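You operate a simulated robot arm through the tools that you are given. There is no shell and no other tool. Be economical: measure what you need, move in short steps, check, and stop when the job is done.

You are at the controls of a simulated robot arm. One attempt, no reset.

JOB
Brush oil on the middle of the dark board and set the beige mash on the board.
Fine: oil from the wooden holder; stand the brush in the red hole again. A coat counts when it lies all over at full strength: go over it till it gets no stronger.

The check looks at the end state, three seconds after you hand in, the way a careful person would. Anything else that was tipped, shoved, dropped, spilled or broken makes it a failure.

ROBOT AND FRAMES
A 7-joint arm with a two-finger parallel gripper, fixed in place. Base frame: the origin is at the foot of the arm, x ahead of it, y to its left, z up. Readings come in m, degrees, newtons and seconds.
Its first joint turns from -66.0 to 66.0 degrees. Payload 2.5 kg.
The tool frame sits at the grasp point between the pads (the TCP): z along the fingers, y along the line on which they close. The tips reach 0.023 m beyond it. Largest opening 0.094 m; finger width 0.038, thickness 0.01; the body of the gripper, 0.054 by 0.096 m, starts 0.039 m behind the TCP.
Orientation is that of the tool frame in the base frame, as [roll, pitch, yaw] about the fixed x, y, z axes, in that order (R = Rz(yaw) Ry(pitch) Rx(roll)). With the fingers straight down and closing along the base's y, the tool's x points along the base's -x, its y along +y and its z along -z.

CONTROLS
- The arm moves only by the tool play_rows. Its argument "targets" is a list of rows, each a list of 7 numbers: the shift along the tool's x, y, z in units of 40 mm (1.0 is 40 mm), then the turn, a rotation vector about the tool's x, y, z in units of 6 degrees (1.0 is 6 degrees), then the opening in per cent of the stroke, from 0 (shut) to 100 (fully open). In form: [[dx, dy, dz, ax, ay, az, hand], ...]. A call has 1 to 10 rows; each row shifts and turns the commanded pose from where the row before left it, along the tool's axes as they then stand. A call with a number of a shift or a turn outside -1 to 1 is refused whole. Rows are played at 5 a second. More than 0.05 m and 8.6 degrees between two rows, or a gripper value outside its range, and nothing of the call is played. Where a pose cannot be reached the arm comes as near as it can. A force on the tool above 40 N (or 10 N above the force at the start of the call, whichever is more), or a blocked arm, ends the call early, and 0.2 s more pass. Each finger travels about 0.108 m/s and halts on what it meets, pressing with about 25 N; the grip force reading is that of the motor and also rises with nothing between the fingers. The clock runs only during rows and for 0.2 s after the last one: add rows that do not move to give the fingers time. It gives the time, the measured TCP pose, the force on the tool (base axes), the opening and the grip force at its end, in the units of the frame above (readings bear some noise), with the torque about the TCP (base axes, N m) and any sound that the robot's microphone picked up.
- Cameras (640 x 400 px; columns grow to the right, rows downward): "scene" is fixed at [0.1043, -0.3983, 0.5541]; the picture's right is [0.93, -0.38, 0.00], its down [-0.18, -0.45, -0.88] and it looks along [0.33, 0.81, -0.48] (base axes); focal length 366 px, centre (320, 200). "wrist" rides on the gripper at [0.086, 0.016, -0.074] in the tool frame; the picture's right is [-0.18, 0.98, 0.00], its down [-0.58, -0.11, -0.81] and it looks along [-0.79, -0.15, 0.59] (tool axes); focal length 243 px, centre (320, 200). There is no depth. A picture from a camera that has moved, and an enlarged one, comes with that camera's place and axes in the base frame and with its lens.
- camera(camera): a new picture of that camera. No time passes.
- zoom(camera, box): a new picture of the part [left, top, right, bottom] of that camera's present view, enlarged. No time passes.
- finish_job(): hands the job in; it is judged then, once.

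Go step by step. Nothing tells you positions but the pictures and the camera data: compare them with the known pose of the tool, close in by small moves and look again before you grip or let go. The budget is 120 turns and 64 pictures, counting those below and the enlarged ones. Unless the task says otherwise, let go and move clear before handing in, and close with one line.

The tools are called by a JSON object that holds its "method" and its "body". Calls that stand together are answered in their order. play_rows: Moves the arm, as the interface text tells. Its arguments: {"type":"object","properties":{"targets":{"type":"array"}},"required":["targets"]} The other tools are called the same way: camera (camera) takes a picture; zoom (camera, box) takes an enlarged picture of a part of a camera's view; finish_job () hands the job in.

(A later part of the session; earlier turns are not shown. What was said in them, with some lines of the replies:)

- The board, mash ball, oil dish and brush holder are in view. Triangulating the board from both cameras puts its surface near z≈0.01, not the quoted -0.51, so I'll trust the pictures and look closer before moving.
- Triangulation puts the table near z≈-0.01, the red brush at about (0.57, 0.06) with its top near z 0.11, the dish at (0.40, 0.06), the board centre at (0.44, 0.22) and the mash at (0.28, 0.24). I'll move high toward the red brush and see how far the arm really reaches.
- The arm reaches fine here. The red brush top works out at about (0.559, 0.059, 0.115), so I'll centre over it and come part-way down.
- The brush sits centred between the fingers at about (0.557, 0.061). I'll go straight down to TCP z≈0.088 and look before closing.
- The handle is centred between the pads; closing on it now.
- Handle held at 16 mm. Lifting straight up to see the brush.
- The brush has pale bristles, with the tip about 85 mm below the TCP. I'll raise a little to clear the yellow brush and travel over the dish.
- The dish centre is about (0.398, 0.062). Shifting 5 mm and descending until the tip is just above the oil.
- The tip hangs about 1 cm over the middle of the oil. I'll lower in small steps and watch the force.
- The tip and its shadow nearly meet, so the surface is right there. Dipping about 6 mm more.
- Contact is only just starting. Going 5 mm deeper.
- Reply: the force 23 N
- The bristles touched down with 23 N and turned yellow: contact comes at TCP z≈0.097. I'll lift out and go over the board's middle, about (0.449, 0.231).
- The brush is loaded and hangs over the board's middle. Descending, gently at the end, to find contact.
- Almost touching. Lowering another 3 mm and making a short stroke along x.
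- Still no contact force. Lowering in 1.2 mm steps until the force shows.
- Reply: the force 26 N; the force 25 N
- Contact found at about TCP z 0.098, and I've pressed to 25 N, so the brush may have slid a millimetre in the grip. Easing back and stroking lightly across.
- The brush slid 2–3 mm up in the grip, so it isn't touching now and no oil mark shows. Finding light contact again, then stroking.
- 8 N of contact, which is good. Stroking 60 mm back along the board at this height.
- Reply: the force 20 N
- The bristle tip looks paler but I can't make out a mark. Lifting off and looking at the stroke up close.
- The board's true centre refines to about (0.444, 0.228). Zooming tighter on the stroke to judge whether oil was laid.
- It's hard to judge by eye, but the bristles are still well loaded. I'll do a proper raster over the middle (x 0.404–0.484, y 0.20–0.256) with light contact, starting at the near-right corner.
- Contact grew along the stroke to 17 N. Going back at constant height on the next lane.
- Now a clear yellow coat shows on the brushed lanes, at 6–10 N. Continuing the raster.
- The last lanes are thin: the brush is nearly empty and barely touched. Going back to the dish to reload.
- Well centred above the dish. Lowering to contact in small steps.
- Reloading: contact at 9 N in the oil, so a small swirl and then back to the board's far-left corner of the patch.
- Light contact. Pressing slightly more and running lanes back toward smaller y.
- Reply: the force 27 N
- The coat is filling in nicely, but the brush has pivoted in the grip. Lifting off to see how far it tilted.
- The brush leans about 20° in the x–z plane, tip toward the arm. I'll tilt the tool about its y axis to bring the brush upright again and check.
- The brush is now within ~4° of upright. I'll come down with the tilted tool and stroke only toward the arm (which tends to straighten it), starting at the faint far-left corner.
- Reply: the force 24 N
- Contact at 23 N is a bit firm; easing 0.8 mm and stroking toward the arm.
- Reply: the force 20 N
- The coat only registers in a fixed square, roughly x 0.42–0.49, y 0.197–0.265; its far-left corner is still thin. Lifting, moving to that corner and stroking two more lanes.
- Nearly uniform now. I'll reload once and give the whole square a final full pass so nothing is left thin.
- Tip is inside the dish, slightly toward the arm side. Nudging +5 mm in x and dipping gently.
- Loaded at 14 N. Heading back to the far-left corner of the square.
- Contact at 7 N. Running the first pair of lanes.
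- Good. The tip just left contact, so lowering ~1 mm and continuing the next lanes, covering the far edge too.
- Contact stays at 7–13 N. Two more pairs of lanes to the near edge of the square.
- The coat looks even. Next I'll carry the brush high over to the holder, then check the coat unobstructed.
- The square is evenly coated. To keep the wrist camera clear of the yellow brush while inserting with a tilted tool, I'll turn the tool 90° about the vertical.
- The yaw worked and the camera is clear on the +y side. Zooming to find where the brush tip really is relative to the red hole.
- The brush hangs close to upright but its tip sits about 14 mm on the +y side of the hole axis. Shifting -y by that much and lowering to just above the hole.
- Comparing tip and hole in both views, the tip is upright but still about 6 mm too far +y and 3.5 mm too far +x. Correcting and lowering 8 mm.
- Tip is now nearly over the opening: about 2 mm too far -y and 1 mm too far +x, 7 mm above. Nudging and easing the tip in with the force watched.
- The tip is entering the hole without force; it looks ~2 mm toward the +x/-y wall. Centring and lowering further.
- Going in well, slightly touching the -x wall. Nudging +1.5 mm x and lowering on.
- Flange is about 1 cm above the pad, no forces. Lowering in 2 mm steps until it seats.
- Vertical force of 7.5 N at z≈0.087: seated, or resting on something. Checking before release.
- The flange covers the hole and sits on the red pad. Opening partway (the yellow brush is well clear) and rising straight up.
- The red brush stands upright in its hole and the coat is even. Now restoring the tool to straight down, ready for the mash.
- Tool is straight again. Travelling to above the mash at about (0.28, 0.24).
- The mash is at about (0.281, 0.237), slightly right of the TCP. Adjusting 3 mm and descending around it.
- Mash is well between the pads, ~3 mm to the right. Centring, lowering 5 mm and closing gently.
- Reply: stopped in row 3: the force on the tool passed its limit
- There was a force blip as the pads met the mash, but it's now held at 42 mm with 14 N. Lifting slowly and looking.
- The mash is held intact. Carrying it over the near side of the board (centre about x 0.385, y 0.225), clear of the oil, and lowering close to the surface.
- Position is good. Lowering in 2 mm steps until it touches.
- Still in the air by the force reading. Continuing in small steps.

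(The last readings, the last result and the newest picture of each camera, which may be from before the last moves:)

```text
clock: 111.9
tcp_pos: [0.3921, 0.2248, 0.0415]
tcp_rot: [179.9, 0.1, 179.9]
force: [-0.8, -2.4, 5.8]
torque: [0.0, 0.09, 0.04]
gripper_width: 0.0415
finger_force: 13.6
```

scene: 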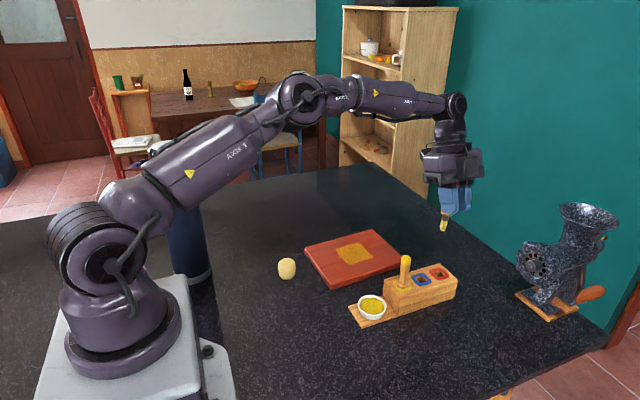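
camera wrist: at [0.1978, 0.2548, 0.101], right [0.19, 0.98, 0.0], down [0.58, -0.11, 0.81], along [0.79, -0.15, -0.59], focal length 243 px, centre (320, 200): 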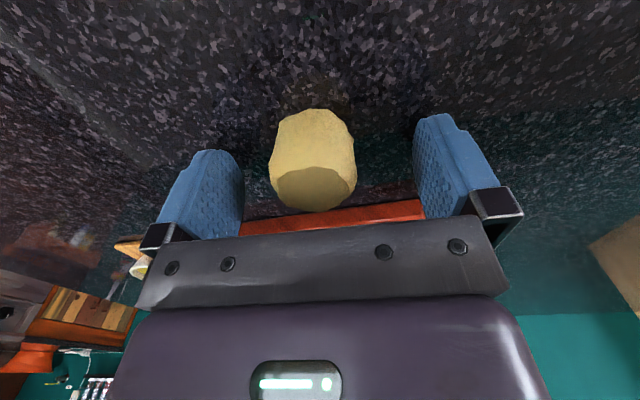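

Touchdown at 5.8 N. Opening and rising straight up.

{"method": "play_rows", "body": {"targets": [[0, 0, 0, 0, 0, 0, 45], [0, 0, 0, 0, 0, 0, 55], [0, 0, 0, 0, 0, 0, 80], [0, 0, 0, 0, 0, 0, 100], [0, 0, 0, 0, 0, 0, 100]]}}

{"method": "play_rows", "body": {"targets": [[0, 0, -0.3, 0, 0, 0, 100], [0, 0, -0.6, 0, 0, 0, 100], [0, 0, -0.9, 0, 0, 0, 100], [0, 0, -0.9, 0, 0, 0, 100], [0, 0, -0.9, 0, 0, 0, 100], [0.3, 0.3, -0.9, 0, 0, 0, 100], [0, 0, 0, 0, 0, 0, 100]]}}

{"method": "zoom", "body": {"camera": "scene", "box": [260, 190, 480, 340]}}

```text
clock: 113.1
tcp_pos: [0.3924, 0.2267, 0.0417]
tcp_rot: [179.9, 0.0, 179.9]
force: [0.2, 2.5, 6.1]
torque: [-0.24, 0.12, -0.02]
gripper_width: 0.0927
finger_force: 0.1
```

```text
clock: 114.7
tcp_pos: [0.3787, 0.2335, 0.2203]
tcp_rot: [-180.0, 0.0, 179.8]
force: [0.0, -0.3, -0.1]
torque: [0.01, 0.01, 0.05]
gripper_width: 0.094
finger_force: 0.1
```

```text
2.67 times, centred on (370, 265) of scene
camera zoom: at [0.1043, -0.3983, 0.5541], right [0.93, -0.38, 0.0], down [-0.18, -0.45, -0.88], along [0.33, 0.81, -0.48], focal length 976 px, centre (187, 27)
```

zoom: 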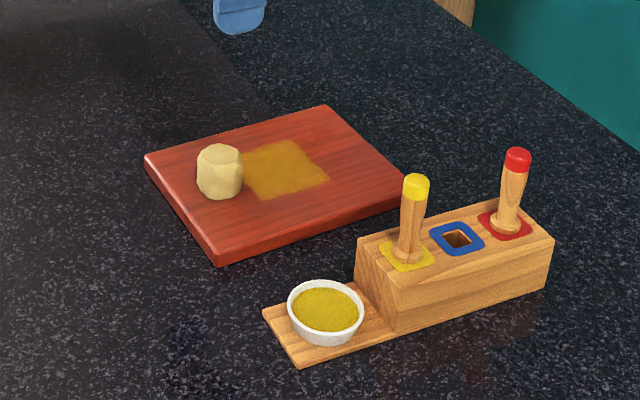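

The mash stands upright on the board, the oil square is evenly coated, the red brush is back in its hole and the arm is clear. Handing in.

{"method": "finish_job", "body": {}}

```text
The job is handed in.
```

The middle of the board is evenly coated with oil, the beige mash stands on the board beside the oil, and the brush is back in the red hole. Nothing else looked moved or spilled in the last picture.
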